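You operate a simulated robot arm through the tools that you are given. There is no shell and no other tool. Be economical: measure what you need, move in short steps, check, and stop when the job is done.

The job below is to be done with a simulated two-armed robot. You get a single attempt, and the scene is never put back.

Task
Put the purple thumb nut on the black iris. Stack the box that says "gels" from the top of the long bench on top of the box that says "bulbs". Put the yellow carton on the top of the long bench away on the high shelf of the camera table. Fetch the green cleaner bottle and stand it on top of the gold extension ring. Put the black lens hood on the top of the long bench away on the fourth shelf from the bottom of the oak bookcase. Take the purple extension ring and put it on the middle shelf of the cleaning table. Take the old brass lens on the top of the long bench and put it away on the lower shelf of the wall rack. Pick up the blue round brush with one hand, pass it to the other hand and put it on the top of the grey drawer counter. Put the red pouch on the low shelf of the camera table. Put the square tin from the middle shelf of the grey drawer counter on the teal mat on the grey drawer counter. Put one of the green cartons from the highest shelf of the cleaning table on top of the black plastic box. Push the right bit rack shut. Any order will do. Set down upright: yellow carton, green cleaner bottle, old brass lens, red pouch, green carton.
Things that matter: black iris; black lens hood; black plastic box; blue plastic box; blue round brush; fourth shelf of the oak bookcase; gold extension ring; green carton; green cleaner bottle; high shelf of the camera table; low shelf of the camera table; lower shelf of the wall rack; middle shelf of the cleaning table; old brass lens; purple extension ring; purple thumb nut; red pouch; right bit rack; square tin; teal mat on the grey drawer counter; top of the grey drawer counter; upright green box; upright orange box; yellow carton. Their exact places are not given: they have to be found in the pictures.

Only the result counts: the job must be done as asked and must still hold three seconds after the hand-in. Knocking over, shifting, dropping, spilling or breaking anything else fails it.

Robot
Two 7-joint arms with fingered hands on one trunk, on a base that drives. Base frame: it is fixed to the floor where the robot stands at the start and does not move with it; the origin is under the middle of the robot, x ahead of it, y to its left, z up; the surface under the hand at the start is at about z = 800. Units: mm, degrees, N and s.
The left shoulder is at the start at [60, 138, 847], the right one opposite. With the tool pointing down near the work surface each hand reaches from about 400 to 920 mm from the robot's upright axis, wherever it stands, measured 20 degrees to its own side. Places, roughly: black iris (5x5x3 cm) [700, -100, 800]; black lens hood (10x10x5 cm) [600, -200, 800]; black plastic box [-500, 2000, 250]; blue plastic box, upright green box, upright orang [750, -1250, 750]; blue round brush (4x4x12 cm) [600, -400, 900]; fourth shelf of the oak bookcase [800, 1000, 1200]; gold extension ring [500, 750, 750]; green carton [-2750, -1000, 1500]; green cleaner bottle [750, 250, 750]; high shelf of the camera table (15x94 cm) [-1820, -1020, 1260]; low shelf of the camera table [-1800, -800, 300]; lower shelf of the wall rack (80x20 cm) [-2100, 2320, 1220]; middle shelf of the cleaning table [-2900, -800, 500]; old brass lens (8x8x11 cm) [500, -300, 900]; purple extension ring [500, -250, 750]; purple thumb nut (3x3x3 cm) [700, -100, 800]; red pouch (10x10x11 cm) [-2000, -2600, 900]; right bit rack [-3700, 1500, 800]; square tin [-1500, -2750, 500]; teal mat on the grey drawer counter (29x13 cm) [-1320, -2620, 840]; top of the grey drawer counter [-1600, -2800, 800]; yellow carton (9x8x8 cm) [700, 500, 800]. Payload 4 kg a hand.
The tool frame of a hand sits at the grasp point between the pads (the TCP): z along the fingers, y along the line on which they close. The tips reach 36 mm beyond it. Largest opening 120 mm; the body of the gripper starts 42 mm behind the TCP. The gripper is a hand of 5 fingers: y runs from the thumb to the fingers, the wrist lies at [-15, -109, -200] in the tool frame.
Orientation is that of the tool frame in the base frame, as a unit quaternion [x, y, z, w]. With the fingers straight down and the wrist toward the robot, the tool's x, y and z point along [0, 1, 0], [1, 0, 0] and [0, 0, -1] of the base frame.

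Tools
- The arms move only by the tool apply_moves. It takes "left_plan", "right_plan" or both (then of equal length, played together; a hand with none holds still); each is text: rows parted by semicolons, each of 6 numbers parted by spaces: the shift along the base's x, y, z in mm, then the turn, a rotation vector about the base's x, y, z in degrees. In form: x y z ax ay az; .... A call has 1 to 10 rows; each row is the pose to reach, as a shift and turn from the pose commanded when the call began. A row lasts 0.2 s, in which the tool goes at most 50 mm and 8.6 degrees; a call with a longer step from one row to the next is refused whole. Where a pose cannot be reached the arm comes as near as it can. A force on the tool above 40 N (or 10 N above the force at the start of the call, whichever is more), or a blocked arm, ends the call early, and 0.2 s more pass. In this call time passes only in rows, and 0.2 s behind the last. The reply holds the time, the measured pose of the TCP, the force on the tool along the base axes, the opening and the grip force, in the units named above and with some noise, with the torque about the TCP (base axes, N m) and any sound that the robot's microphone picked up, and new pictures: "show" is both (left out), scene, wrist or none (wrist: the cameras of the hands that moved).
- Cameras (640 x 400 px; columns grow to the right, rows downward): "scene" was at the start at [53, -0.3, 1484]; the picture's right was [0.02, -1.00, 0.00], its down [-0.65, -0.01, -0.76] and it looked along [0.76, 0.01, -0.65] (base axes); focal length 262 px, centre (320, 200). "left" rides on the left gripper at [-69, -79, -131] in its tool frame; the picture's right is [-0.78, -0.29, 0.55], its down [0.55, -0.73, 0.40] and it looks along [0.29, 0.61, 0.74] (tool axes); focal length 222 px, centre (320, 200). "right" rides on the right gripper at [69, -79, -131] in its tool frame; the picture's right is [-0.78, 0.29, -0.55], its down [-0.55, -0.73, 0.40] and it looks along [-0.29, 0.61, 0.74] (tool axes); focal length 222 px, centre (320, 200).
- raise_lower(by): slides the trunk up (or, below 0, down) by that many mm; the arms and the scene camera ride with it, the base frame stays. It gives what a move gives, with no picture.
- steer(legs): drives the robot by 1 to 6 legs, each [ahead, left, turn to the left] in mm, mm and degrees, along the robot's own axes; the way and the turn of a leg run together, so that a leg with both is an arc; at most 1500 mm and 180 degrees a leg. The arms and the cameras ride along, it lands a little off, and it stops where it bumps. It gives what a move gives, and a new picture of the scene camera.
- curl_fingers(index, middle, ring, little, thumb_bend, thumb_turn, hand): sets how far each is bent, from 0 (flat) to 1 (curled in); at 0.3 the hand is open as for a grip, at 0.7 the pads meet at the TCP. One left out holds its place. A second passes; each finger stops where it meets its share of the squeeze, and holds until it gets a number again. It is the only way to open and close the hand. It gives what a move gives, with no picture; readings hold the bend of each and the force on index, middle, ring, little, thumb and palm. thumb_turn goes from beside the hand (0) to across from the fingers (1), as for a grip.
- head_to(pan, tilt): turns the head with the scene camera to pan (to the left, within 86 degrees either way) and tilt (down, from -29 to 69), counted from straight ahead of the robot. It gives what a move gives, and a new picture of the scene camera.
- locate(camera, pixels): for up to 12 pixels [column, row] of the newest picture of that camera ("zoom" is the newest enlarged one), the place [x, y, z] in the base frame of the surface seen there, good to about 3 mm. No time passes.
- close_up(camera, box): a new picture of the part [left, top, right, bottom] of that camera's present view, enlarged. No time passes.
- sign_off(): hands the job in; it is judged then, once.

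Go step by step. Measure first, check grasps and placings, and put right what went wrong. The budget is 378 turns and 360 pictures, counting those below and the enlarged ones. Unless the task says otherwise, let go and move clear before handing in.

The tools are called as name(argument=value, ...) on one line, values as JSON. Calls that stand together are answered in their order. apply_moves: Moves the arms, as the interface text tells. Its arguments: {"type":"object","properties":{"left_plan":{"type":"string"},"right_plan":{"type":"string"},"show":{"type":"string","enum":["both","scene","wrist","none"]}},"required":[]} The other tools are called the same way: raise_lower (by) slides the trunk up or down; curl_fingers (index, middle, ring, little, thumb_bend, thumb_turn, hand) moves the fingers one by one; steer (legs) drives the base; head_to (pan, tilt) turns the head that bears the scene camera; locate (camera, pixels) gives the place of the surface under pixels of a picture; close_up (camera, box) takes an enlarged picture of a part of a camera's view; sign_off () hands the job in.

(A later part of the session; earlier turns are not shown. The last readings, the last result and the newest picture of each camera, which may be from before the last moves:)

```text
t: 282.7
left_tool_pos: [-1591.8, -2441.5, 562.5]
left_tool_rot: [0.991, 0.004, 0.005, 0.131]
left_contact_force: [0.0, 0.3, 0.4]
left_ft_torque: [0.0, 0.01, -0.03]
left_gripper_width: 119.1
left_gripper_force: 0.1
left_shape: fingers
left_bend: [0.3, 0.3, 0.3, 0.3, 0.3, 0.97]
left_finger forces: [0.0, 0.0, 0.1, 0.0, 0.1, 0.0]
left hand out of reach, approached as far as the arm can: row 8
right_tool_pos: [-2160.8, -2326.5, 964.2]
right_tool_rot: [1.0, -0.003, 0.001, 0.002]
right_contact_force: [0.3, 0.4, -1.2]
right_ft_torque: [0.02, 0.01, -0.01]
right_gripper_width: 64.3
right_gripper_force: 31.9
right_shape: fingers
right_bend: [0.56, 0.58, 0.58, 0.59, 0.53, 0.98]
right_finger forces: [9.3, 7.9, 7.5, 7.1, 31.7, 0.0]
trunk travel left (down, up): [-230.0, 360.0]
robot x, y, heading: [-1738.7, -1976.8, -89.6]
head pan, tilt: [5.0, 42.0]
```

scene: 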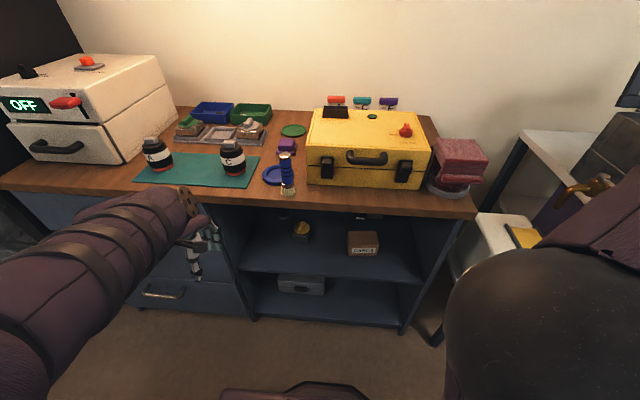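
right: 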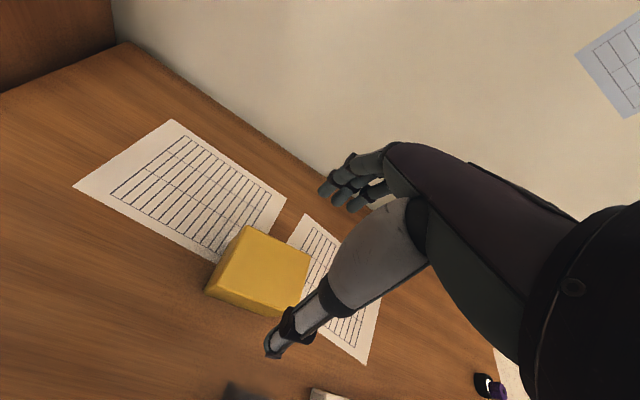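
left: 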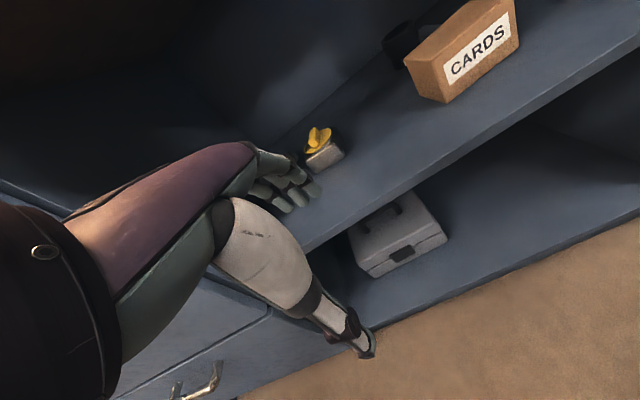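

The way in is clear. Move forward over the tin at z≈562.

apply_moves(left_plan="0 -40 0 0 0 0; 0 -80 0 0 0 0; 0 -120 0 0 0 0; 0 -160 0 0 0 0; 0 -200 0 0 0 0; 0 -240 0 0 0 0; 0 -282 0 0 0 0", show="wrist")

```text
t: 284.3
left_tool_pos: [-1601.0, -2706.2, 571.8]
left_tool_rot: [0.991, 0.003, 0.004, 0.13]
left_contact_force: [-0.7, 0.4, 0.0]
left_ft_torque: [0.0, -0.02, 0.03]
left_gripper_width: 118.8
left_gripper_force: 0.0
left_shape: fingers
left_bend: [0.3, 0.3, 0.3, 0.3, 0.3, 0.97]
left_finger forces: [0.0, 0.1, 0.0, 0.0, 0.0, 0.0]
left hand out of reach, approached as far as the arm can: row 7
right_tool_pos: [-2160.0, -2326.2, 964.8]
right_tool_rot: [1.0, -0.003, 0.001, 0.001]
right_contact_force: [-1.0, 0.4, -0.9]
right_ft_torque: [-0.03, -0.03, 0.03]
right_gripper_width: 64.1
right_gripper_force: 31.8
right_shape: fingers
right_bend: [0.56, 0.58, 0.58, 0.59, 0.53, 0.98]
right_finger forces: [9.2, 7.9, 7.5, 7.2, 31.5, 0.0]
trunk travel left (down, up): [-230.0, 360.0]
robot x, y, heading: [-1741.0, -1977.3, -89.9]
head pan, tilt: [5.0, 42.0]
```

left: 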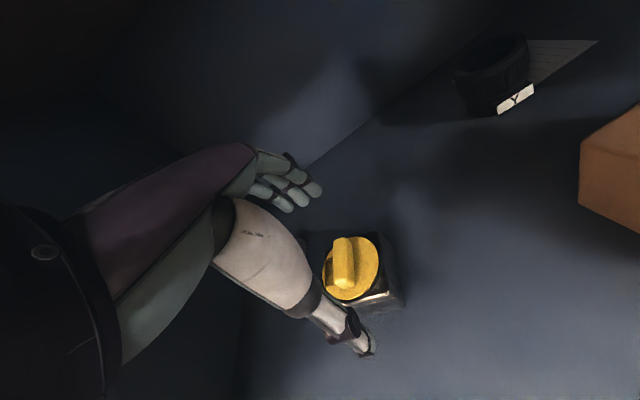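

locate(camera="left", pixels=[[352, 268], [345, 262], [362, 300], [395, 300], [385, 245], [335, 235], [363, 345], [315, 190]])

raise_lower(by=-52)

```text
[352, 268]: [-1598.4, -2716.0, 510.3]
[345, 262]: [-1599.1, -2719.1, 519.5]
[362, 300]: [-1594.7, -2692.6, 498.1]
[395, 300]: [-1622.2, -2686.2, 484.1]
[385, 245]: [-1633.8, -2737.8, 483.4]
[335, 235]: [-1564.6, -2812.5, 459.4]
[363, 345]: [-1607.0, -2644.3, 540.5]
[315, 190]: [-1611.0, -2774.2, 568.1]
```

```text
t: 285.2
left_tool_pos: [-1604.1, -2707.0, 519.1]
left_tool_rot: [0.992, 0.003, 0.003, 0.13]
left_contact_force: [-0.3, 0.1, 0.9]
left_ft_torque: [0.03, 0.0, -0.03]
left_gripper_width: 119.2
left_gripper_force: 0.1
left_shape: fingers
left_bend: [0.3, 0.3, 0.3, 0.3, 0.3, 0.97]
left_finger forces: [0.1, 0.0, 0.0, 0.0, 0.0, 0.0]
right_tool_pos: [-2160.7, -2324.9, 912.6]
right_tool_rot: [1.0, -0.003, 0.0, 0.002]
right_contact_force: [-0.3, -0.9, -0.3]
right_ft_torque: [-0.02, -0.01, -0.02]
right_gripper_width: 64.3
right_gripper_force: 31.4
right_shape: fingers
right_bend: [0.56, 0.58, 0.58, 0.59, 0.53, 0.98]
right_finger forces: [9.1, 8.0, 7.5, 7.1, 31.6, 0.0]
trunk travel left (down, up): [-178.0, 412.0]
robot x, y, heading: [-1741.7, -1981.6, -89.7]
head pan, tilt: [5.0, 42.0]
```

Tin centre (-1596,-2718), TCP (-1604,-2707). Nudge base 16 ahead/7 left, lower 9, then close.

steer(legs=[[16, 7, 0]])

raise_lower(by=-9)

curl_fingers(hand="left", index=0.65, middle=0.65, ring=0.65, little=0.65, thumb_bend=0.62, thumb_turn=1)

close_up(camera="left", box=[220, 140, 480, 370])

```text
t: 286.0
left_tool_pos: [-1594.7, -2722.5, 520.4]
left_tool_rot: [0.992, 0.004, 0.003, 0.13]
left_contact_force: [0.0, -0.7, 0.0]
left_ft_torque: [-0.01, 0.0, -0.03]
left_gripper_width: 119.2
left_gripper_force: 0.0
left_shape: fingers
left_bend: [0.3, 0.3, 0.3, 0.3, 0.3, 0.97]
left_finger forces: [0.1, 0.0, 0.0, 0.0, 0.1, 0.0]
right_tool_pos: [-2153.4, -2341.2, 913.6]
right_tool_rot: [1.0, -0.002, 0.001, 0.002]
right_contact_force: [-0.1, 0.0, -1.1]
right_ft_torque: [-0.04, 0.02, 0.0]
right_gripper_width: 64.1
right_gripper_force: 31.8
right_shape: fingers
right_bend: [0.56, 0.58, 0.58, 0.59, 0.53, 0.98]
right_finger forces: [9.2, 7.8, 7.5, 7.1, 31.6, 0.0]
trunk travel left (down, up): [-178.0, 412.0]
robot x, y, heading: [-1730.8, -1997.4, -89.8]
head pan, tilt: [5.0, 42.0]
```

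scene: 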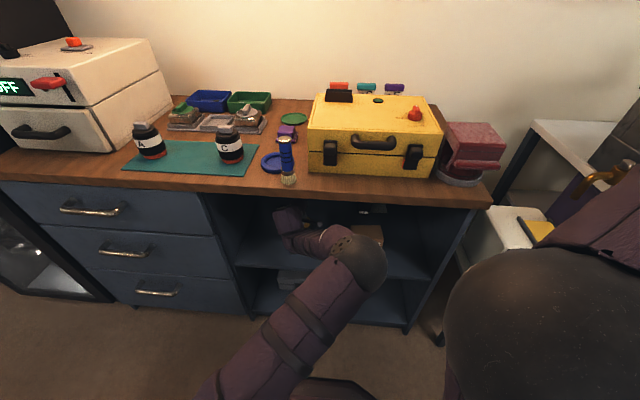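

```text
t: 286.6
left_tool_pos: [-1595.8, -2722.9, 511.5]
left_tool_rot: [0.991, 0.004, 0.004, 0.13]
left_contact_force: [-0.3, 1.9, 0.3]
left_ft_torque: [-0.02, 0.03, 0.0]
left_gripper_width: 119.0
left_gripper_force: 0.0
left_shape: fingers
left_bend: [0.3, 0.3, 0.3, 0.3, 0.3, 0.97]
left_finger forces: [0.1, 0.1, 0.0, 0.0, 0.0, 0.0]
right_tool_pos: [-2153.2, -2341.5, 904.9]
right_tool_rot: [1.0, -0.002, 0.0, 0.003]
right_contact_force: [0.2, 0.0, -2.3]
right_ft_torque: [-0.05, 0.02, 0.01]
right_gripper_width: 64.1
right_gripper_force: 31.3
right_shape: fingers
right_bend: [0.56, 0.58, 0.58, 0.59, 0.53, 0.98]
right_finger forces: [9.2, 8.0, 7.4, 7.2, 31.6, 0.0]
trunk travel left (down, up): [-169.0, 421.0]
robot x, y, heading: [-1732.1, -1993.1, -89.8]
head pan, tilt: [5.0, 42.0]
```

```text
t: 287.6
left_tool_pos: [-1595.1, -2722.8, 511.9]
left_tool_rot: [0.991, 0.004, 0.003, 0.132]
left_contact_force: [0.7, -4.6, 10.0]
left_ft_torque: [-0.34, -0.14, -0.01]
left_gripper_width: 65.9
left_gripper_force: 23.2
left_shape: fingers
left_bend: [0.58, 0.57, 0.55, 0.65, 0.48, 0.99]
left_finger forces: [7.8, 8.8, 8.8, 0.0, 20.4, 0.0]
right_tool_pos: [-2153.7, -2341.9, 905.0]
right_tool_rot: [1.0, -0.003, 0.001, 0.002]
right_contact_force: [0.3, 0.5, -2.1]
right_ft_torque: [0.03, 0.01, -0.01]
right_gripper_width: 64.0
right_gripper_force: 31.7
right_shape: fingers
right_bend: [0.56, 0.58, 0.58, 0.59, 0.53, 0.98]
right_finger forces: [9.3, 7.9, 7.4, 7.2, 31.5, 0.0]
trunk travel left (down, up): [-169.0, 421.0]
robot x, y, heading: [-1730.2, -1997.2, -89.7]
head pan, tilt: [5.0, 42.0]
```

```text
1.74 times, centred on (350, 255) of left
```

zoom: 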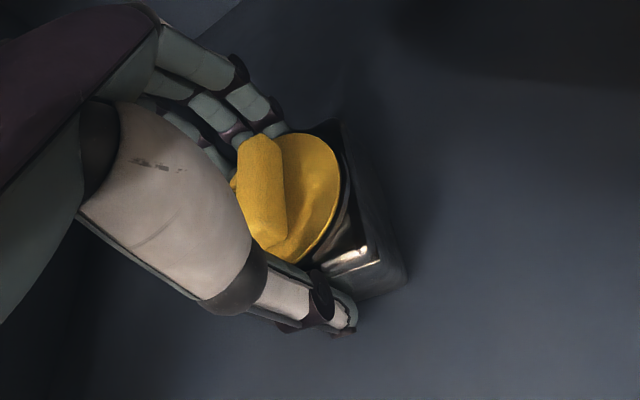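

Gripped (20 N). Raise the trunk 40 mm and check the hold.

raise_lower(by=35)

close_up(camera="left", box=[220, 140, 480, 370])

locate(camera="zoom", pixels=[[365, 200], [390, 280], [350, 255], [310, 160], [320, 230], [265, 200], [350, 140], [375, 230]])

```text
t: 288.4
left_tool_pos: [-1595.1, -2722.8, 544.7]
left_tool_rot: [0.992, 0.004, 0.004, 0.13]
left_contact_force: [-0.2, 0.4, -2.5]
left_ft_torque: [0.01, 0.01, 0.01]
left_gripper_width: 66.2
left_gripper_force: 22.6
left_shape: fingers
left_bend: [0.58, 0.58, 0.56, 0.65, 0.47, 0.98]
left_finger forces: [6.8, 7.8, 8.5, 0.0, 22.0, 0.0]
right_tool_pos: [-2151.9, -2341.6, 939.5]
right_tool_rot: [1.0, -0.003, 0.001, 0.002]
right_contact_force: [0.5, 0.5, -1.3]
right_ft_torque: [-0.05, 0.0, -0.01]
right_gripper_width: 64.2
right_gripper_force: 31.6
right_shape: fingers
right_bend: [0.56, 0.58, 0.58, 0.59, 0.53, 0.98]
right_finger forces: [9.2, 7.8, 7.5, 7.2, 31.6, 0.0]
trunk travel left (down, up): [-204.0, 386.0]
robot x, y, heading: [-1730.8, -1994.8, -90.1]
head pan, tilt: [5.0, 42.0]
```

```text
1.74 times, centred on (350, 255) of left
```

zoom: 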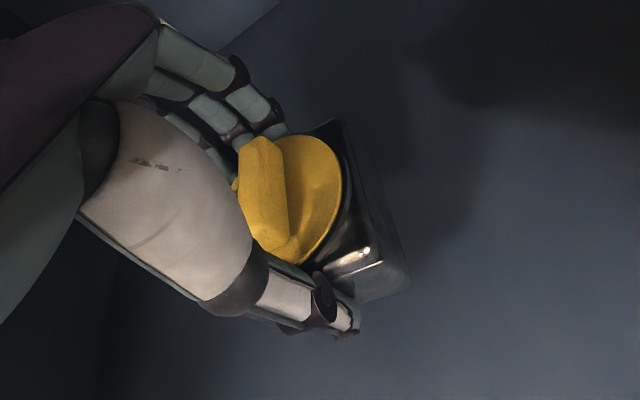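

```text
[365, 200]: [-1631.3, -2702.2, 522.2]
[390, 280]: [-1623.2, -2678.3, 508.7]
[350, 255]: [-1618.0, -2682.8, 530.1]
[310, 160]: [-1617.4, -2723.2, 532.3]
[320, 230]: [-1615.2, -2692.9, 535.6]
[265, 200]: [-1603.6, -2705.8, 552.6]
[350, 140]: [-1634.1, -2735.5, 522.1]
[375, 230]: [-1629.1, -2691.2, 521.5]
```

Held level (top ≈533). Back straight out with the base, then raise the trunk.

steer(legs=[[-330, 0, 0]])

raise_lower(by=386)

```text
t: 290.6
left_tool_pos: [-1595.8, -2380.4, 546.4]
left_tool_rot: [0.991, 0.005, 0.003, 0.131]
left_contact_force: [-0.6, -0.7, -1.0]
left_ft_torque: [-0.01, -0.02, -0.01]
left_gripper_width: 66.4
left_gripper_force: 22.5
left_shape: fingers
left_bend: [0.58, 0.58, 0.56, 0.65, 0.47, 0.98]
left_finger forces: [6.9, 7.7, 8.4, 0.0, 21.9, 0.1]
right_tool_pos: [-2154.2, -2000.9, 939.5]
right_tool_rot: [1.0, -0.002, 0.001, 0.002]
right_contact_force: [0.1, -0.4, -2.0]
right_ft_torque: [0.01, 0.03, 0.02]
right_gripper_width: 64.3
right_gripper_force: 31.5
right_shape: fingers
right_bend: [0.56, 0.58, 0.58, 0.59, 0.53, 0.98]
right_finger forces: [9.1, 7.9, 7.5, 7.3, 31.6, 0.1]
trunk travel left (down, up): [-204.0, 386.0]
robot x, y, heading: [-1737.3, -1652.4, -89.4]
head pan, tilt: [5.0, 42.0]
```

scene: 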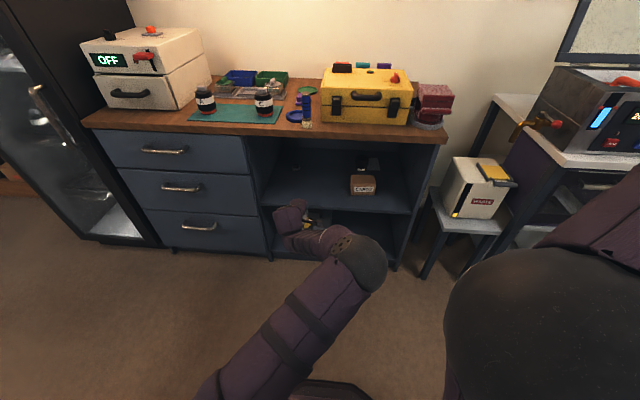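

```text
t: 294.3
left_tool_pos: [-1594.7, -2380.5, 932.2]
left_tool_rot: [0.992, 0.006, 0.003, 0.13]
left_contact_force: [0.0, -0.2, -2.3]
left_ft_torque: [-0.03, 0.02, 0.01]
left_gripper_width: 66.1
left_gripper_force: 23.4
left_shape: fingers
left_bend: [0.58, 0.58, 0.56, 0.65, 0.48, 0.98]
left_finger forces: [6.9, 7.7, 8.6, 0.0, 22.0, 0.0]
right_tool_pos: [-2153.8, -1999.8, 1324.3]
right_tool_rot: [1.0, -0.002, 0.0, 0.001]
right_contact_force: [0.8, 0.5, -1.4]
right_ft_torque: [-0.02, 0.02, -0.01]
right_gripper_width: 64.3
right_gripper_force: 31.8
right_shape: fingers
right_bend: [0.56, 0.58, 0.58, 0.59, 0.53, 0.98]
right_finger forces: [9.2, 7.9, 7.6, 7.1, 31.6, 0.0]
trunk travel left (down, up): [-590.0, 0.0]
robot x, y, heading: [-1733.9, -1650.5, -89.5]
head pan, tilt: [5.0, 42.0]
```

Now to the mat: slot between the jars at (-1295,-2615). Drive sideways, then forward.

steer(legs=[[0, 307, 0], [205, 0, 0]])

close_up(camera="left", box=[160, 100, 560, 380])

locate(camera="zoom", pixels=[[300, 180], [370, 220], [355, 270], [330, 215], [380, 180], [250, 250], [450, 250], [320, 130], [500, 200], [180, 300]])

```text
t: 297.6
left_tool_pos: [-1290.3, -2585.4, 932.4]
left_tool_rot: [0.991, 0.002, 0.002, 0.13]
left_contact_force: [0.2, -0.4, -1.8]
left_ft_torque: [0.02, 0.02, -0.03]
left_gripper_width: 65.9
left_gripper_force: 22.2
left_shape: fingers
left_bend: [0.58, 0.58, 0.56, 0.65, 0.48, 0.98]
left_finger forces: [6.9, 7.7, 8.6, 0.0, 22.0, 0.1]
right_tool_pos: [-1846.8, -2202.3, 1324.6]
right_tool_rot: [1.0, -0.005, 0.001, 0.001]
right_contact_force: [1.0, -0.9, -1.5]
right_ft_torque: [0.0, -0.01, -0.01]
right_gripper_width: 64.1
right_gripper_force: 31.9
right_shape: fingers
right_bend: [0.57, 0.58, 0.58, 0.59, 0.53, 0.98]
right_finger forces: [9.2, 8.0, 7.5, 7.1, 31.5, 0.0]
trunk travel left (down, up): [-590.0, 0.0]
robot x, y, heading: [-1421.6, -1856.7, -90.3]
head pan, tilt: [5.0, 42.0]
```

scene: 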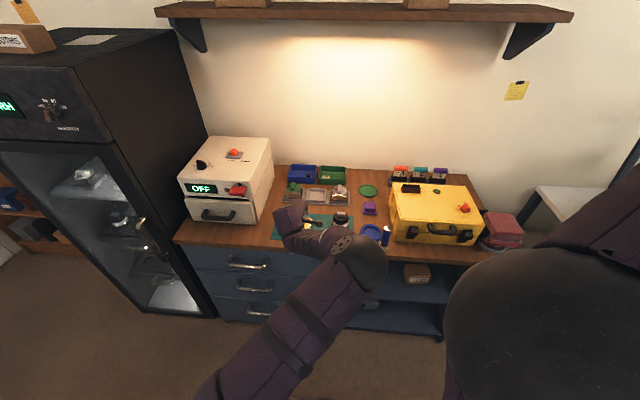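

```text
1.43 times, centred on (360, 240) of left
```

zoom: 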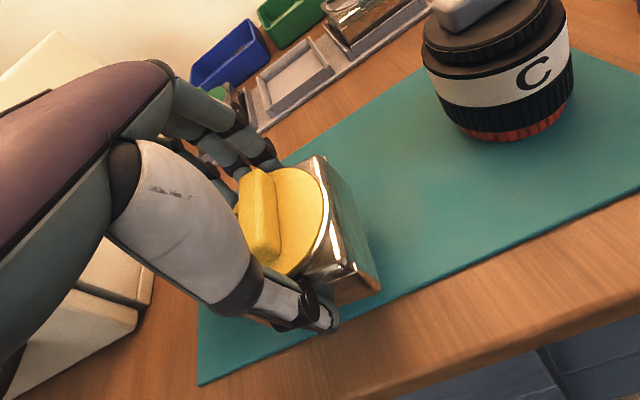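

```text
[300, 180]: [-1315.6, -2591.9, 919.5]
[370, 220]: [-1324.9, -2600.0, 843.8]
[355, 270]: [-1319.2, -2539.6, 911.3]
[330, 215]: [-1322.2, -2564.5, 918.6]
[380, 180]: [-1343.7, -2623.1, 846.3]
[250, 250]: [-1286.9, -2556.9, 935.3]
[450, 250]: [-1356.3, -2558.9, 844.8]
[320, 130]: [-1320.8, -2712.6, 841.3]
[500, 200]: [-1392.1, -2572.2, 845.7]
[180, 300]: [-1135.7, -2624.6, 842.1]
```

Tin centre (-1296,-2570), bottom ≈877; jars clear. Advance 35 mm and lower with the trunk.

steer(legs=[[35, 0, 0]])

raise_lower(by=-31)

close_up(camera="left", box=[220, 140, 480, 370])

locate(camera="zoom", pixels=[[365, 200], [390, 280], [350, 255], [310, 160], [405, 270], [380, 300], [420, 250]])

```text
t: 298.5
left_tool_pos: [-1289.5, -2620.1, 931.1]
left_tool_rot: [0.991, 0.002, 0.003, 0.13]
left_contact_force: [-0.3, -0.5, -1.5]
left_ft_torque: [0.04, -0.02, -0.02]
left_gripper_width: 66.0
left_gripper_force: 22.2
left_shape: fingers
left_bend: [0.58, 0.58, 0.56, 0.65, 0.48, 0.98]
left_finger forces: [6.9, 7.7, 8.5, 0.0, 22.0, 0.1]
right_tool_pos: [-1846.9, -2238.8, 1324.4]
right_tool_rot: [1.0, -0.003, 0.001, 0.001]
right_contact_force: [0.6, -0.5, -1.6]
right_ft_torque: [0.07, 0.05, -0.01]
right_gripper_width: 64.2
right_gripper_force: 31.4
right_shape: fingers
right_bend: [0.57, 0.58, 0.58, 0.59, 0.53, 0.98]
right_finger forces: [9.3, 7.9, 7.5, 7.2, 31.6, 0.0]
trunk travel left (down, up): [-590.0, 0.0]
robot x, y, heading: [-1425.8, -1890.9, -90.0]
head pan, tilt: [5.0, 42.0]
```

scene: 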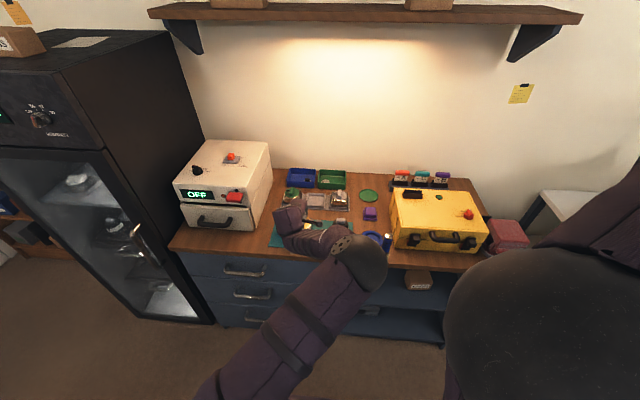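

```text
t: 299.1
left_tool_pos: [-1296.9, -2625.5, 914.0]
left_tool_rot: [0.99, -0.005, 0.0, 0.144]
left_contact_force: [-4.2, -0.1, 17.8]
left_ft_torque: [-0.42, -0.86, -0.13]
left_gripper_width: 66.3
left_gripper_force: 32.7
left_shape: fingers
left_bend: [0.59, 0.58, 0.56, 0.66, 0.47, 0.98]
left_finger forces: [7.0, 7.7, 8.5, 20.8, 21.9, 0.1]
right_tool_pos: [-1846.2, -2236.0, 1295.1]
right_tool_rot: [1.0, -0.005, 0.001, 0.002]
right_contact_force: [-0.1, 0.1, -1.1]
right_ft_torque: [-0.02, 0.02, 0.02]
right_gripper_width: 64.3
right_gripper_force: 31.8
right_shape: fingers
right_bend: [0.57, 0.58, 0.58, 0.59, 0.53, 0.98]
right_finger forces: [9.1, 7.8, 7.5, 7.1, 31.6, 0.1]
trunk travel left (down, up): [-561.0, 29.0]
robot x, y, heading: [-1429.5, -1887.6, -90.0]
head pan, tilt: [5.0, 42.0]
heard: snap
stopped: the force on the tool passed its limit at 43 N (the readings are from after the stop); the commanded pose is now the measured one
```

```text
1.74 times, centred on (350, 255) of left
```

zoom: 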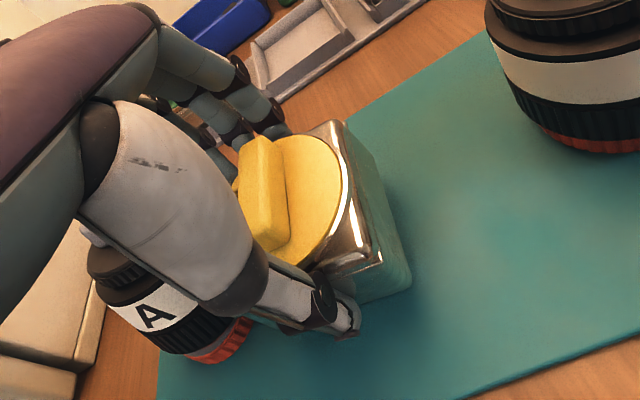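

```text
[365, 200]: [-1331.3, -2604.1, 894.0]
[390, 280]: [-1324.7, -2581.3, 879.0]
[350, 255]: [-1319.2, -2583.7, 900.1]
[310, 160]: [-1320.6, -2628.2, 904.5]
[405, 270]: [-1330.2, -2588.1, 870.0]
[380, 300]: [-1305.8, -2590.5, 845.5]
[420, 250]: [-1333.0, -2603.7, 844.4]
```

Force limit with a "snap": the little finger met something. Raise and inspect.

raise_lower(by=29)

close_up(camera="left", box=[100, 80, 500, 380])

close_up(camera="scene", box=[230, 150, 390, 270])

```text
t: 299.9
left_tool_pos: [-1295.8, -2623.3, 940.0]
left_tool_rot: [0.99, -0.003, 0.001, 0.138]
left_contact_force: [-0.1, 0.0, -1.8]
left_ft_torque: [0.02, -0.01, 0.0]
left_gripper_width: 66.3
left_gripper_force: 22.8
left_shape: fingers
left_bend: [0.59, 0.58, 0.56, 0.65, 0.47, 0.98]
left_finger forces: [7.0, 7.8, 8.5, 0.1, 21.9, 0.0]
right_tool_pos: [-1846.3, -2236.7, 1324.3]
right_tool_rot: [1.0, -0.004, 0.001, 0.002]
right_contact_force: [0.3, -0.6, -0.2]
right_ft_torque: [0.0, 0.01, 0.01]
right_gripper_width: 64.2
right_gripper_force: 31.8
right_shape: fingers
right_bend: [0.57, 0.58, 0.58, 0.59, 0.53, 0.98]
right_finger forces: [9.1, 7.9, 7.4, 7.2, 31.6, 0.0]
trunk travel left (down, up): [-590.0, 0.0]
robot x, y, heading: [-1422.1, -1888.5, -89.9]
head pan, tilt: [5.0, 42.0]
```

```text
1.33 times, centred on (300, 230) of left
```

zoom: 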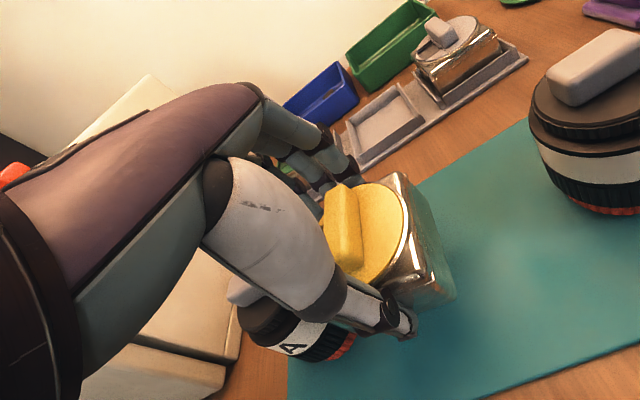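

```text
3.33 times, centred on (310, 210) of scene
```

zoom: 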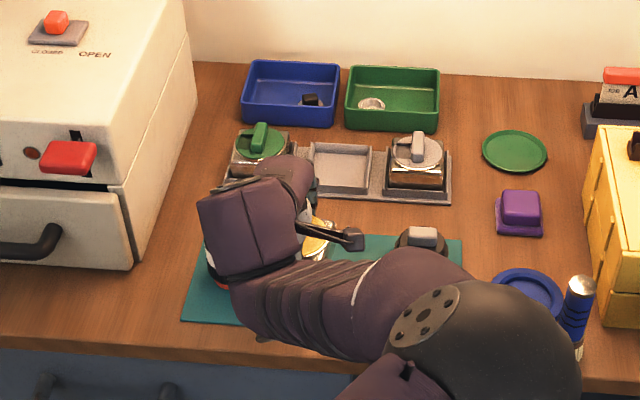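

Probably the little finger touched the green tin in the tray behind. Curl it away, shift 20 mm toward me, and lower again.

curl_fingers(hand="left", little=1)

apply_moves(left_plan="0 10 0 0 0 0; 0 20 0 0 0 0", show="none")

raise_lower(by=-36)

```text
t: 300.9
left_tool_pos: [-1294.4, -2624.5, 939.1]
left_tool_rot: [0.99, -0.002, 0.0, 0.139]
left_contact_force: [0.0, -0.4, -1.7]
left_ft_torque: [-0.04, -0.02, 0.02]
left_gripper_width: 66.3
left_gripper_force: 22.4
left_shape: fingers
left_bend: [0.59, 0.58, 0.56, 1.0, 0.47, 0.98]
left_finger forces: [7.0, 7.7, 8.4, 0.0, 21.9, 0.1]
right_tool_pos: [-1846.7, -2234.9, 1325.4]
right_tool_rot: [1.0, -0.004, 0.001, 0.002]
right_contact_force: [0.2, 0.7, -1.2]
right_ft_torque: [-0.01, -0.02, -0.01]
right_gripper_width: 64.2
right_gripper_force: 31.9
right_shape: fingers
right_bend: [0.57, 0.58, 0.58, 0.59, 0.53, 0.98]
right_finger forces: [9.2, 7.9, 7.5, 7.2, 31.6, 0.1]
trunk travel left (down, up): [-590.0, 0.0]
robot x, y, heading: [-1422.2, -1893.3, -89.9]
head pan, tilt: [5.0, 42.0]
```

```text
t: 301.5
left_tool_pos: [-1293.6, -2603.6, 940.0]
left_tool_rot: [0.99, -0.002, 0.001, 0.14]
left_contact_force: [0.1, -0.4, -1.0]
left_ft_torque: [0.01, 0.0, 0.01]
left_gripper_width: 66.1
left_gripper_force: 22.2
left_shape: fingers
left_bend: [0.59, 0.58, 0.56, 1.0, 0.47, 0.98]
left_finger forces: [7.0, 7.7, 8.4, 0.0, 21.9, 0.0]
right_tool_pos: [-1847.5, -2234.9, 1324.0]
right_tool_rot: [1.0, -0.004, 0.0, 0.002]
right_contact_force: [0.0, 0.1, -1.1]
right_ft_torque: [-0.01, -0.02, 0.02]
right_gripper_width: 64.6
right_gripper_force: 31.8
right_shape: fingers
right_bend: [0.57, 0.58, 0.58, 0.59, 0.53, 0.98]
right_finger forces: [9.2, 7.8, 7.5, 7.2, 31.7, 0.1]
trunk travel left (down, up): [-590.0, 0.0]
robot x, y, heading: [-1428.6, -1890.4, -89.8]
head pan, tilt: [5.0, 42.0]
```

```text
t: 302.3
left_tool_pos: [-1294.0, -2604.1, 903.3]
left_tool_rot: [0.99, -0.002, 0.001, 0.139]
left_contact_force: [0.0, -0.1, -0.4]
left_ft_torque: [0.02, -0.06, 0.03]
left_gripper_width: 66.2
left_gripper_force: 22.9
left_shape: fingers
left_bend: [0.59, 0.58, 0.56, 1.0, 0.47, 0.98]
left_finger forces: [7.1, 7.7, 8.4, 0.0, 21.9, 0.0]
right_tool_pos: [-1846.9, -2235.1, 1288.1]
right_tool_rot: [1.0, -0.004, 0.001, 0.002]
right_contact_force: [-0.3, 0.6, -0.4]
right_ft_torque: [-0.02, 0.02, 0.0]
right_gripper_width: 64.5
right_gripper_force: 31.7
right_shape: fingers
right_bend: [0.57, 0.58, 0.58, 0.59, 0.53, 0.98]
right_finger forces: [9.2, 7.9, 7.4, 7.0, 31.6, 0.0]
trunk travel left (down, up): [-554.0, 36.0]
robot x, y, heading: [-1424.5, -1891.2, -89.7]
head pan, tilt: [5.0, 42.0]
```

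No obstruction now. Lower the remaining few millimetres.

raise_lower(by=-5)

close_up(camera="left", box=[220, 140, 480, 370])

locate(camera="zoom", pixels=[[365, 200], [390, 280], [350, 255], [310, 160], [405, 270], [380, 310], [425, 250]])

```text
t: 302.8
left_tool_pos: [-1293.7, -2605.2, 898.6]
left_tool_rot: [0.99, -0.003, 0.0, 0.14]
left_contact_force: [-0.5, -0.2, 2.3]
left_ft_torque: [0.09, -0.04, 0.01]
left_gripper_width: 66.5
left_gripper_force: 22.2
left_shape: fingers
left_bend: [0.59, 0.58, 0.56, 1.0, 0.47, 0.98]
left_finger forces: [7.3, 7.6, 8.2, 0.0, 21.8, 0.1]
right_tool_pos: [-1846.1, -2236.3, 1284.0]
right_tool_rot: [1.0, -0.004, 0.0, 0.002]
right_contact_force: [0.3, -0.5, -1.0]
right_ft_torque: [-0.01, 0.0, 0.01]
right_gripper_width: 64.1
right_gripper_force: 31.5
right_shape: fingers
right_bend: [0.57, 0.58, 0.58, 0.59, 0.53, 0.98]
right_finger forces: [9.2, 7.9, 7.5, 7.1, 31.6, 0.0]
trunk travel left (down, up): [-549.0, 41.0]
robot x, y, heading: [-1425.6, -1890.6, -90.0]
head pan, tilt: [5.0, 42.0]
```

```text
1.74 times, centred on (350, 255) of left
```

zoom: 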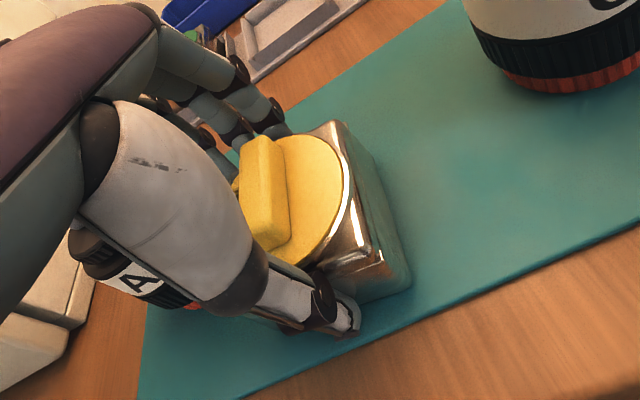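

```text
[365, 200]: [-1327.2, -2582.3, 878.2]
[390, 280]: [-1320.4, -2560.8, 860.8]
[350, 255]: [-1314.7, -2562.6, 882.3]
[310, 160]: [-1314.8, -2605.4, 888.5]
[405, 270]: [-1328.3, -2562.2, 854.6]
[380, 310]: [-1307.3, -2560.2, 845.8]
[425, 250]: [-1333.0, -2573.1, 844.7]
```

Contact; tin sits on the mat. Release.

curl_fingers(hand="left", index=0.48, middle=0.48, ring=0.48, thumb_bend=0.36)

close_up(camera="left", box=[220, 140, 480, 370])

```text
t: 303.8
left_tool_pos: [-1294.8, -2603.4, 899.4]
left_tool_rot: [0.99, -0.003, -0.001, 0.14]
left_contact_force: [0.8, -0.4, -0.8]
left_ft_torque: [-0.01, -0.01, -0.02]
left_gripper_width: 83.3
left_gripper_force: 0.1
left_shape: fingers
left_bend: [0.48, 0.48, 0.48, 1.0, 0.36, 0.98]
left_finger forces: [0.0, 0.0, 0.1, 0.1, 0.1, 0.0]
right_tool_pos: [-1846.4, -2236.3, 1284.5]
right_tool_rot: [1.0, -0.004, 0.0, 0.001]
right_contact_force: [0.8, 0.0, -0.6]
right_ft_torque: [-0.01, -0.02, -0.03]
right_gripper_width: 64.2
right_gripper_force: 31.5
right_shape: fingers
right_bend: [0.57, 0.58, 0.58, 0.59, 0.53, 0.98]
right_finger forces: [9.2, 7.9, 7.5, 7.0, 31.6, 0.0]
trunk travel left (down, up): [-549.0, 41.0]
robot x, y, heading: [-1428.0, -1889.7, -90.0]
head pan, tilt: [5.0, 42.0]
```

```text
1.74 times, centred on (350, 255) of left
```

zoom: 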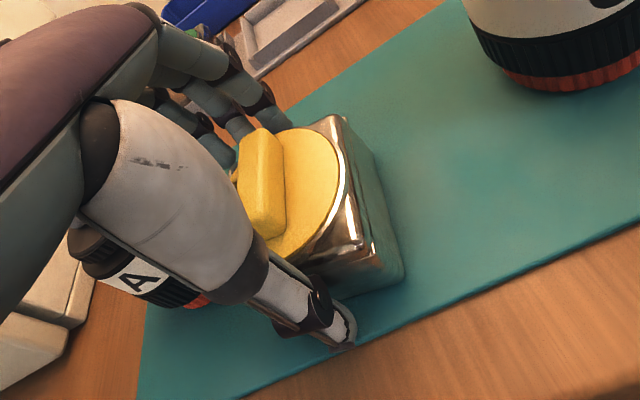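

Released. Raise and retract; then go for the red pouch.

raise_lower(by=41)

apply_moves(left_plan="0 0 40 0 0 0; 0 5 80 0 0 0; 0 20 120 0 0 0; 0 50 150 4 0 0; 0 90 170 10 0 0; 0 130 185 16 0 0; 0 160 200 16 0 0", show="scene")

close_up(camera="scene", box=[220, 140, 400, 280])

```text
t: 304.7
left_tool_pos: [-1292.5, -2603.9, 939.6]
left_tool_rot: [0.99, -0.003, 0.0, 0.14]
left_contact_force: [-0.6, 0.1, -0.3]
left_ft_torque: [0.0, 0.0, -0.02]
left_gripper_width: 83.1
left_gripper_force: 0.0
left_shape: fingers
left_bend: [0.48, 0.48, 0.48, 1.0, 0.36, 0.98]
left_finger forces: [0.1, 0.1, 0.1, 0.0, 0.1, 0.0]
right_tool_pos: [-1846.9, -2236.4, 1324.7]
right_tool_rot: [1.0, -0.005, 0.0, 0.001]
right_contact_force: [-0.2, 0.0, -0.6]
right_ft_torque: [-0.01, -0.02, 0.0]
right_gripper_width: 64.2
right_gripper_force: 31.6
right_shape: fingers
right_bend: [0.57, 0.58, 0.58, 0.59, 0.53, 0.98]
right_finger forces: [9.2, 7.9, 7.6, 7.1, 31.6, 0.0]
trunk travel left (down, up): [-590.0, 0.0]
robot x, y, heading: [-1430.7, -1890.3, -89.9]
head pan, tilt: [5.0, 42.0]
```

```text
t: 306.3
left_tool_pos: [-1294.0, -2441.0, 1142.2]
left_tool_rot: [1.0, -0.004, -0.001, 0.0]
left_contact_force: [-0.2, 0.8, 0.4]
left_ft_torque: [0.02, 0.01, -0.01]
left_gripper_width: 83.3
left_gripper_force: 0.1
left_shape: fingers
left_bend: [0.48, 0.48, 0.48, 1.0, 0.36, 0.98]
left_finger forces: [0.0, 0.0, 0.0, 0.0, 0.0, 0.0]
right_tool_pos: [-1846.5, -2233.8, 1323.9]
right_tool_rot: [1.0, -0.004, 0.001, 0.002]
right_contact_force: [0.3, 0.4, -0.6]
right_ft_torque: [-0.02, 0.05, 0.01]
right_gripper_width: 64.4
right_gripper_force: 31.5
right_shape: fingers
right_bend: [0.57, 0.58, 0.58, 0.59, 0.53, 0.98]
right_finger forces: [9.3, 7.8, 7.4, 7.1, 31.5, 0.0]
trunk travel left (down, up): [-590.0, 0.0]
robot x, y, heading: [-1427.6, -1891.1, -90.0]
head pan, tilt: [5.0, 42.0]
```

scene: 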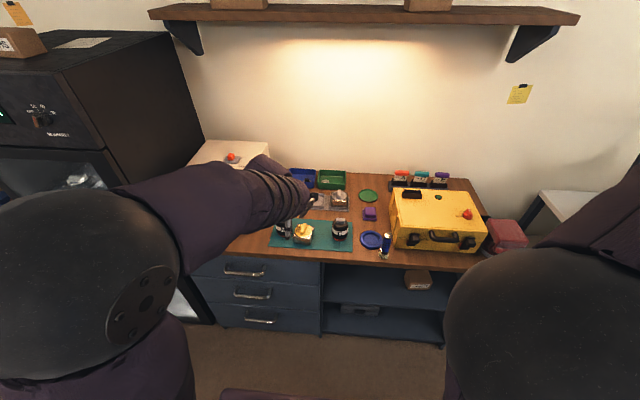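

```text
2.86 times, centred on (310, 210) of scene
```

zoom: 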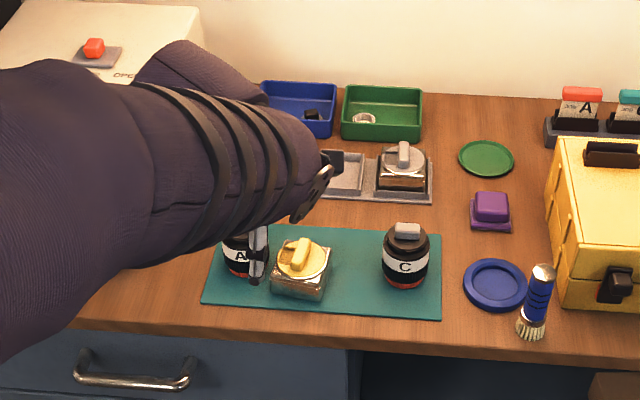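

Tin done. The camera table's high shelf can be reached from this side: turn around and place the carton there first.

steer(legs=[[-80, 0, 0], [0, 0, 180], [0, 320, 0], [150, 0, 0]])

head_to(pan=0, tilt=20)

```text
t: 317.5
left_tool_pos: [-1902.5, -1125.3, 1140.7]
left_tool_rot: [-0.019, 1.0, -0.001, 0.001]
left_contact_force: [-0.4, 0.3, -0.6]
left_ft_torque: [-0.06, -0.02, -0.04]
left_gripper_width: 83.4
left_gripper_force: 0.0
left_shape: fingers
left_bend: [0.48, 0.48, 0.48, 1.0, 0.36, 0.98]
left_finger forces: [0.0, 0.0, 0.1, 0.1, 0.1, 0.0]
right_tool_pos: [-1342.4, -1309.0, 1324.2]
right_tool_rot: [-0.016, 1.0, 0.001, -0.001]
right_contact_force: [0.1, 0.2, -0.7]
right_ft_torque: [0.0, -0.01, 0.04]
right_gripper_width: 63.8
right_gripper_force: 29.5
right_shape: fingers
right_bend: [0.57, 0.58, 0.59, 0.59, 0.53, 0.98]
right_finger forces: [8.8, 7.4, 7.0, 6.5, 29.6, 0.0]
trunk travel left (down, up): [-590.0, 0.0]
robot x, y, heading: [-1746.4, -1674.4, 92.5]
head pan, tilt: [5.0, 42.0]
```

scene: 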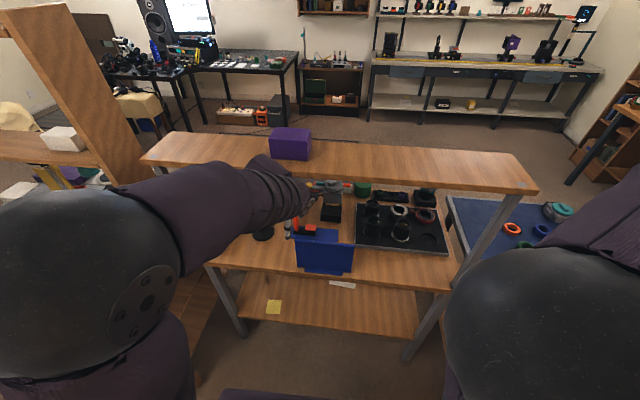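

```text
t: 318.3
left_tool_pos: [-1903.4, -1126.3, 1140.4]
left_tool_rot: [-0.018, 1.0, -0.001, 0.0]
left_contact_force: [-0.4, 0.3, 0.8]
left_ft_torque: [0.0, -0.01, 0.04]
left_gripper_width: 83.2
left_gripper_force: 0.1
left_shape: fingers
left_bend: [0.48, 0.48, 0.48, 1.0, 0.36, 0.98]
left_finger forces: [0.0, 0.1, 0.1, 0.1, 0.0, 0.1]
right_tool_pos: [-1341.0, -1310.9, 1324.2]
right_tool_rot: [-0.017, 1.0, 0.002, -0.001]
right_contact_force: [0.1, -0.1, -0.9]
right_ft_torque: [-0.01, 0.02, 0.0]
right_gripper_width: 63.9
right_gripper_force: 30.2
right_shape: fingers
right_bend: [0.57, 0.58, 0.59, 0.59, 0.53, 0.98]
right_finger forces: [8.9, 7.4, 7.0, 6.6, 29.6, 0.0]
trunk travel left (down, up): [-590.0, 0.0]
robot x, y, heading: [-1748.9, -1673.5, 92.6]
head pan, tilt: [0.0, 20.0]
```

scene: 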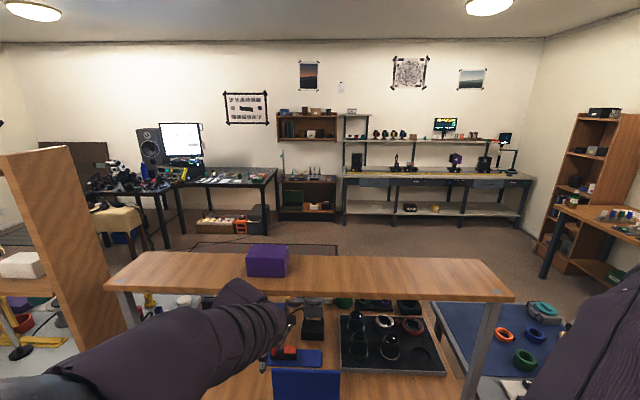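

The high shelf (with the purple case at left) is free on the right. Pull the left hand back from under it and bring the carton over the shelf.

apply_moves(left_plan="0 -40 0 0 0 0; 0 -80 0 0 0 0; 0 -120 0 0 0 0; 0 -160 0 0 0 0; 0 -170 0 0 0 0; 0 -170 0 0 0 0; 0 -170 0 0 0 0; 0 -170 0 0 0 0; 0 -170 0 0 0 0", right_plan="-35 0 20 0 0 0; -75 0 30 0 0 0; -115 10 30 0 0 0; -150 40 30 0 0 0; -175 80 30 0 0 0; -190 125 30 0 0 0; -200 170 30 0 0 0; -210 215 30 0 0 0; -219 260 30 0 0 0", show="none")

head_to(pan=-10, tilt=30)

locate(camera="scene", pixels=[[300, 215], [300, 245], [400, 215], [400, 255], [350, 225], [380, 240], [450, 235], [480, 255]])

```text
t: 320.3
left_tool_pos: [-1900.5, -1295.5, 1139.2]
left_tool_rot: [-0.018, 1.0, 0.0, 0.0]
left_contact_force: [-0.8, 0.2, -0.4]
left_ft_torque: [-0.03, 0.05, 0.0]
left_gripper_width: 83.0
left_gripper_force: 0.1
left_shape: fingers
left_bend: [0.48, 0.48, 0.48, 1.0, 0.36, 0.98]
left_finger forces: [0.1, 0.0, 0.0, 0.1, 0.0, 0.1]
right_tool_pos: [-1560.6, -1047.6, 1356.6]
right_tool_rot: [-0.016, 1.0, 0.002, -0.001]
right_contact_force: [0.5, 0.5, -1.5]
right_ft_torque: [0.04, 0.01, 0.01]
right_gripper_width: 63.5
right_gripper_force: 29.4
right_shape: fingers
right_bend: [0.57, 0.58, 0.59, 0.59, 0.53, 0.98]
right_finger forces: [8.6, 7.3, 6.9, 6.3, 29.0, 0.1]
trunk travel left (down, up): [-590.0, 0.0]
robot x, y, heading: [-1745.0, -1673.8, 92.3]
head pan, tilt: [0.0, 20.0]
```

```text
t: 321.0
left_tool_pos: [-1900.4, -1297.2, 1137.8]
left_tool_rot: [-0.018, 1.0, -0.001, 0.0]
left_contact_force: [0.4, -0.3, -0.5]
left_ft_torque: [-0.01, -0.03, -0.02]
left_gripper_width: 83.3
left_gripper_force: 0.2
left_shape: fingers
left_bend: [0.48, 0.48, 0.48, 1.0, 0.36, 0.98]
left_finger forces: [0.0, 0.1, 0.0, 0.1, 0.0, 0.1]
right_tool_pos: [-1560.7, -1049.1, 1358.9]
right_tool_rot: [-0.017, 1.0, 0.002, -0.001]
right_contact_force: [1.1, 0.1, -1.2]
right_ft_torque: [0.03, 0.0, -0.02]
right_gripper_width: 63.7
right_gripper_force: 29.3
right_shape: fingers
right_bend: [0.57, 0.58, 0.59, 0.59, 0.53, 0.98]
right_finger forces: [8.6, 7.3, 7.0, 6.4, 29.1, 0.0]
trunk travel left (down, up): [-590.0, 0.0]
robot x, y, heading: [-1751.0, -1671.1, 92.3]
head pan, tilt: [-10.0, 30.0]
```

scene: 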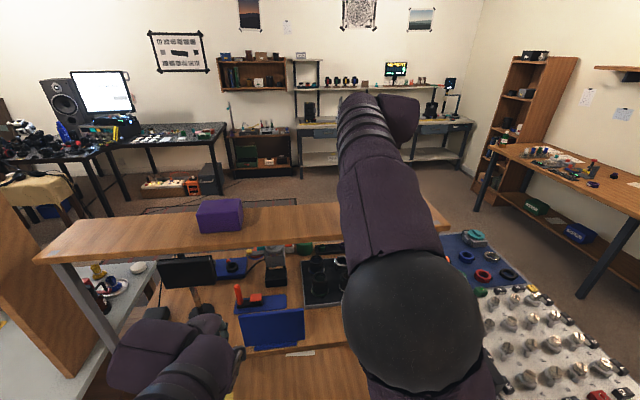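

```text
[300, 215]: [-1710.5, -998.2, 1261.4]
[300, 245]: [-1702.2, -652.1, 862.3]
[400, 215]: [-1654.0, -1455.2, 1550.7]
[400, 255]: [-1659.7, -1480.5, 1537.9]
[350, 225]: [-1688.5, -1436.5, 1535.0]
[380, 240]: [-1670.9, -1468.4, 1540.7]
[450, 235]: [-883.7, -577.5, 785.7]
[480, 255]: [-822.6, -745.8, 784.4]
```

close_up(camera="right", box=[120, 140, 480, 400])

locate(camera="zoom", pixels=[[250, 200], [200, 250], [190, 160], [300, 150], [130, 150], [130, 250], [230, 300], [330, 310], [80, 200], [260, 120]])

locate(camera="scene", pixels=[[150, 218], [150, 228], [150, 240], [150, 250], [280, 210], [280, 235], [260, 245]])

```text
1.54 times, centred on (300, 270) of right
```

zoom: 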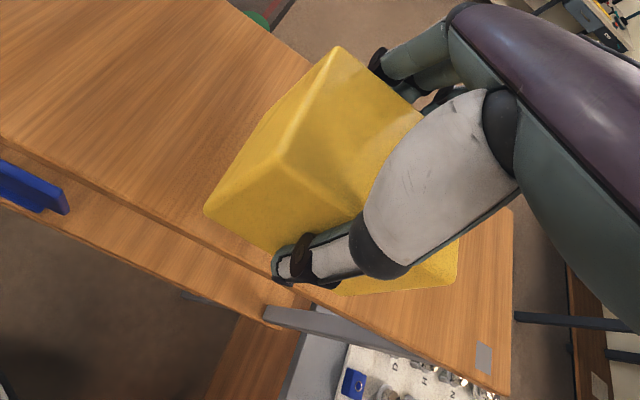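

```text
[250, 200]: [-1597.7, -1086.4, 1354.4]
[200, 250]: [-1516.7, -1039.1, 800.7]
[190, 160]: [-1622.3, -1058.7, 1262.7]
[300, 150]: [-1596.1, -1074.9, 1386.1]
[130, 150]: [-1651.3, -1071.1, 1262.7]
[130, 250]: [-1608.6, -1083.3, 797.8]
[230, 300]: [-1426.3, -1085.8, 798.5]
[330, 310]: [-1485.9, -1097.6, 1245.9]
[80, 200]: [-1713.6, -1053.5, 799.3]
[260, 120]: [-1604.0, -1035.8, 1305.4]
```

```text
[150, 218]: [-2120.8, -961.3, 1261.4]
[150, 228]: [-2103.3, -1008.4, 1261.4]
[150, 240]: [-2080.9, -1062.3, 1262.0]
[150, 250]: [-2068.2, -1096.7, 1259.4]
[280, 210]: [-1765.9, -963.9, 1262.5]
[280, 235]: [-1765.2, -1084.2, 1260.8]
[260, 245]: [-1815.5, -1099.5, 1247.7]
```

Shelf y -945…-1097, z 1262; carton centre y≈-1055, bottom ≈1304. Move 34 forward and lower to contact.

apply_moves(right_plan="0 34 0 0 0 0; 0 34 -20 0 0 0; 0 34 -34 0 0 0; 0 34 -39 0 0 0; 0 34 -43 0 0 0; 0 34 -47 0 0 0", show="none")

```text
t: 322.5
left_tool_pos: [-1900.8, -1298.2, 1139.1]
left_tool_rot: [-0.018, 1.0, 0.001, 0.0]
left_contact_force: [-0.4, 0.1, -0.2]
left_ft_torque: [0.01, 0.0, -0.01]
left_gripper_width: 83.4
left_gripper_force: 0.1
left_shape: fingers
left_bend: [0.48, 0.48, 0.48, 1.0, 0.36, 0.98]
left_finger forces: [0.1, 0.0, 0.1, 0.1, 0.0, 0.1]
right_tool_pos: [-1560.8, -1014.7, 1317.6]
right_tool_rot: [-0.018, 1.0, 0.014, 0.0]
right_contact_force: [0.1, -2.9, 18.5]
right_ft_torque: [0.26, -0.48, -0.09]
right_gripper_width: 63.9
right_gripper_force: 33.5
right_shape: fingers
right_bend: [0.57, 0.58, 0.59, 0.6, 0.53, 0.97]
right_finger forces: [9.2, 7.9, 7.5, 6.5, 36.1, 0.0]
trunk travel left (down, up): [-590.0, 0.0]
robot x, y, heading: [-1750.2, -1671.5, 92.3]
head pan, tilt: [-10.0, 30.0]
stopped in row 6 (right hand): the force on the tool passed its limit at 41 N (the readings are from after the stop); the commanded pose is now the measured one
```

Contact. Ease 2 mm and release.

apply_moves(right_plan="0 0 2 0 0 0", show="none")

curl_fingers(hand="right", index=0.35, middle=0.35, ring=0.35, little=0.35, thumb_bend=0.35)

close_up(camera="right", box=[120, 140, 480, 400])

```text
t: 322.9
left_tool_pos: [-1901.3, -1298.4, 1139.7]
left_tool_rot: [-0.019, 1.0, 0.001, 0.0]
left_contact_force: [0.4, 0.3, 0.2]
left_ft_torque: [0.0, -0.01, -0.01]
left_gripper_width: 83.4
left_gripper_force: 0.0
left_shape: fingers
left_bend: [0.48, 0.48, 0.48, 1.0, 0.36, 0.98]
left_finger forces: [0.0, 0.0, 0.0, 0.0, 0.0, 0.1]
right_tool_pos: [-1560.3, -1014.3, 1317.9]
right_tool_rot: [-0.017, 1.0, 0.011, 0.001]
right_contact_force: [0.2, 0.1, 16.2]
right_ft_torque: [0.45, -0.46, -0.07]
right_gripper_width: 63.8
right_gripper_force: 34.1
right_shape: fingers
right_bend: [0.57, 0.58, 0.59, 0.6, 0.53, 0.97]
right_finger forces: [9.8, 8.6, 8.2, 7.0, 34.4, 0.1]
trunk travel left (down, up): [-590.0, 0.0]
robot x, y, heading: [-1746.9, -1673.1, 92.3]
head pan, tilt: [-10.0, 30.0]
```

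```text
t: 323.9
left_tool_pos: [-1900.2, -1297.6, 1139.8]
left_tool_rot: [-0.018, 1.0, 0.0, 0.0]
left_contact_force: [0.2, -0.2, -0.4]
left_ft_torque: [0.0, 0.01, -0.04]
left_gripper_width: 83.2
left_gripper_force: 0.1
left_shape: fingers
left_bend: [0.48, 0.48, 0.48, 1.0, 0.36, 0.98]
left_finger forces: [0.0, 0.0, 0.0, 0.1, 0.1, 0.0]
right_tool_pos: [-1559.9, -1013.6, 1315.0]
right_tool_rot: [-0.017, 1.0, 0.008, 0.0]
right_contact_force: [0.0, -0.9, 0.1]
right_ft_torque: [0.0, 0.03, 0.0]
right_gripper_width: 104.1
right_gripper_force: 0.0
right_shape: fingers
right_bend: [0.35, 0.35, 0.35, 0.35, 0.35, 0.98]
right_finger forces: [0.0, 0.0, 0.1, 0.1, 0.0, 0.0]
trunk travel left (down, up): [-590.0, 0.0]
robot x, y, heading: [-1748.3, -1672.2, 92.5]
head pan, tilt: [-10.0, 30.0]
```

```text
1.54 times, centred on (300, 270) of right
```

zoom: 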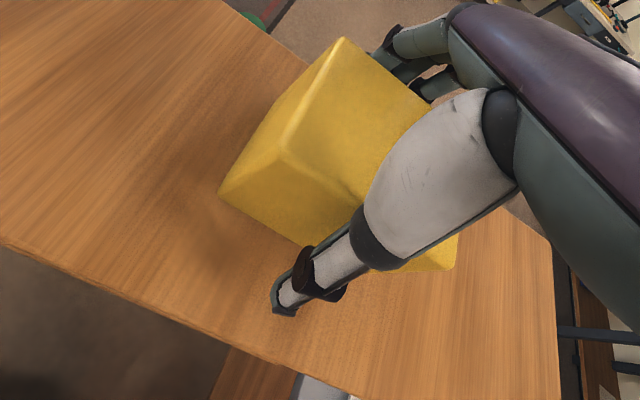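

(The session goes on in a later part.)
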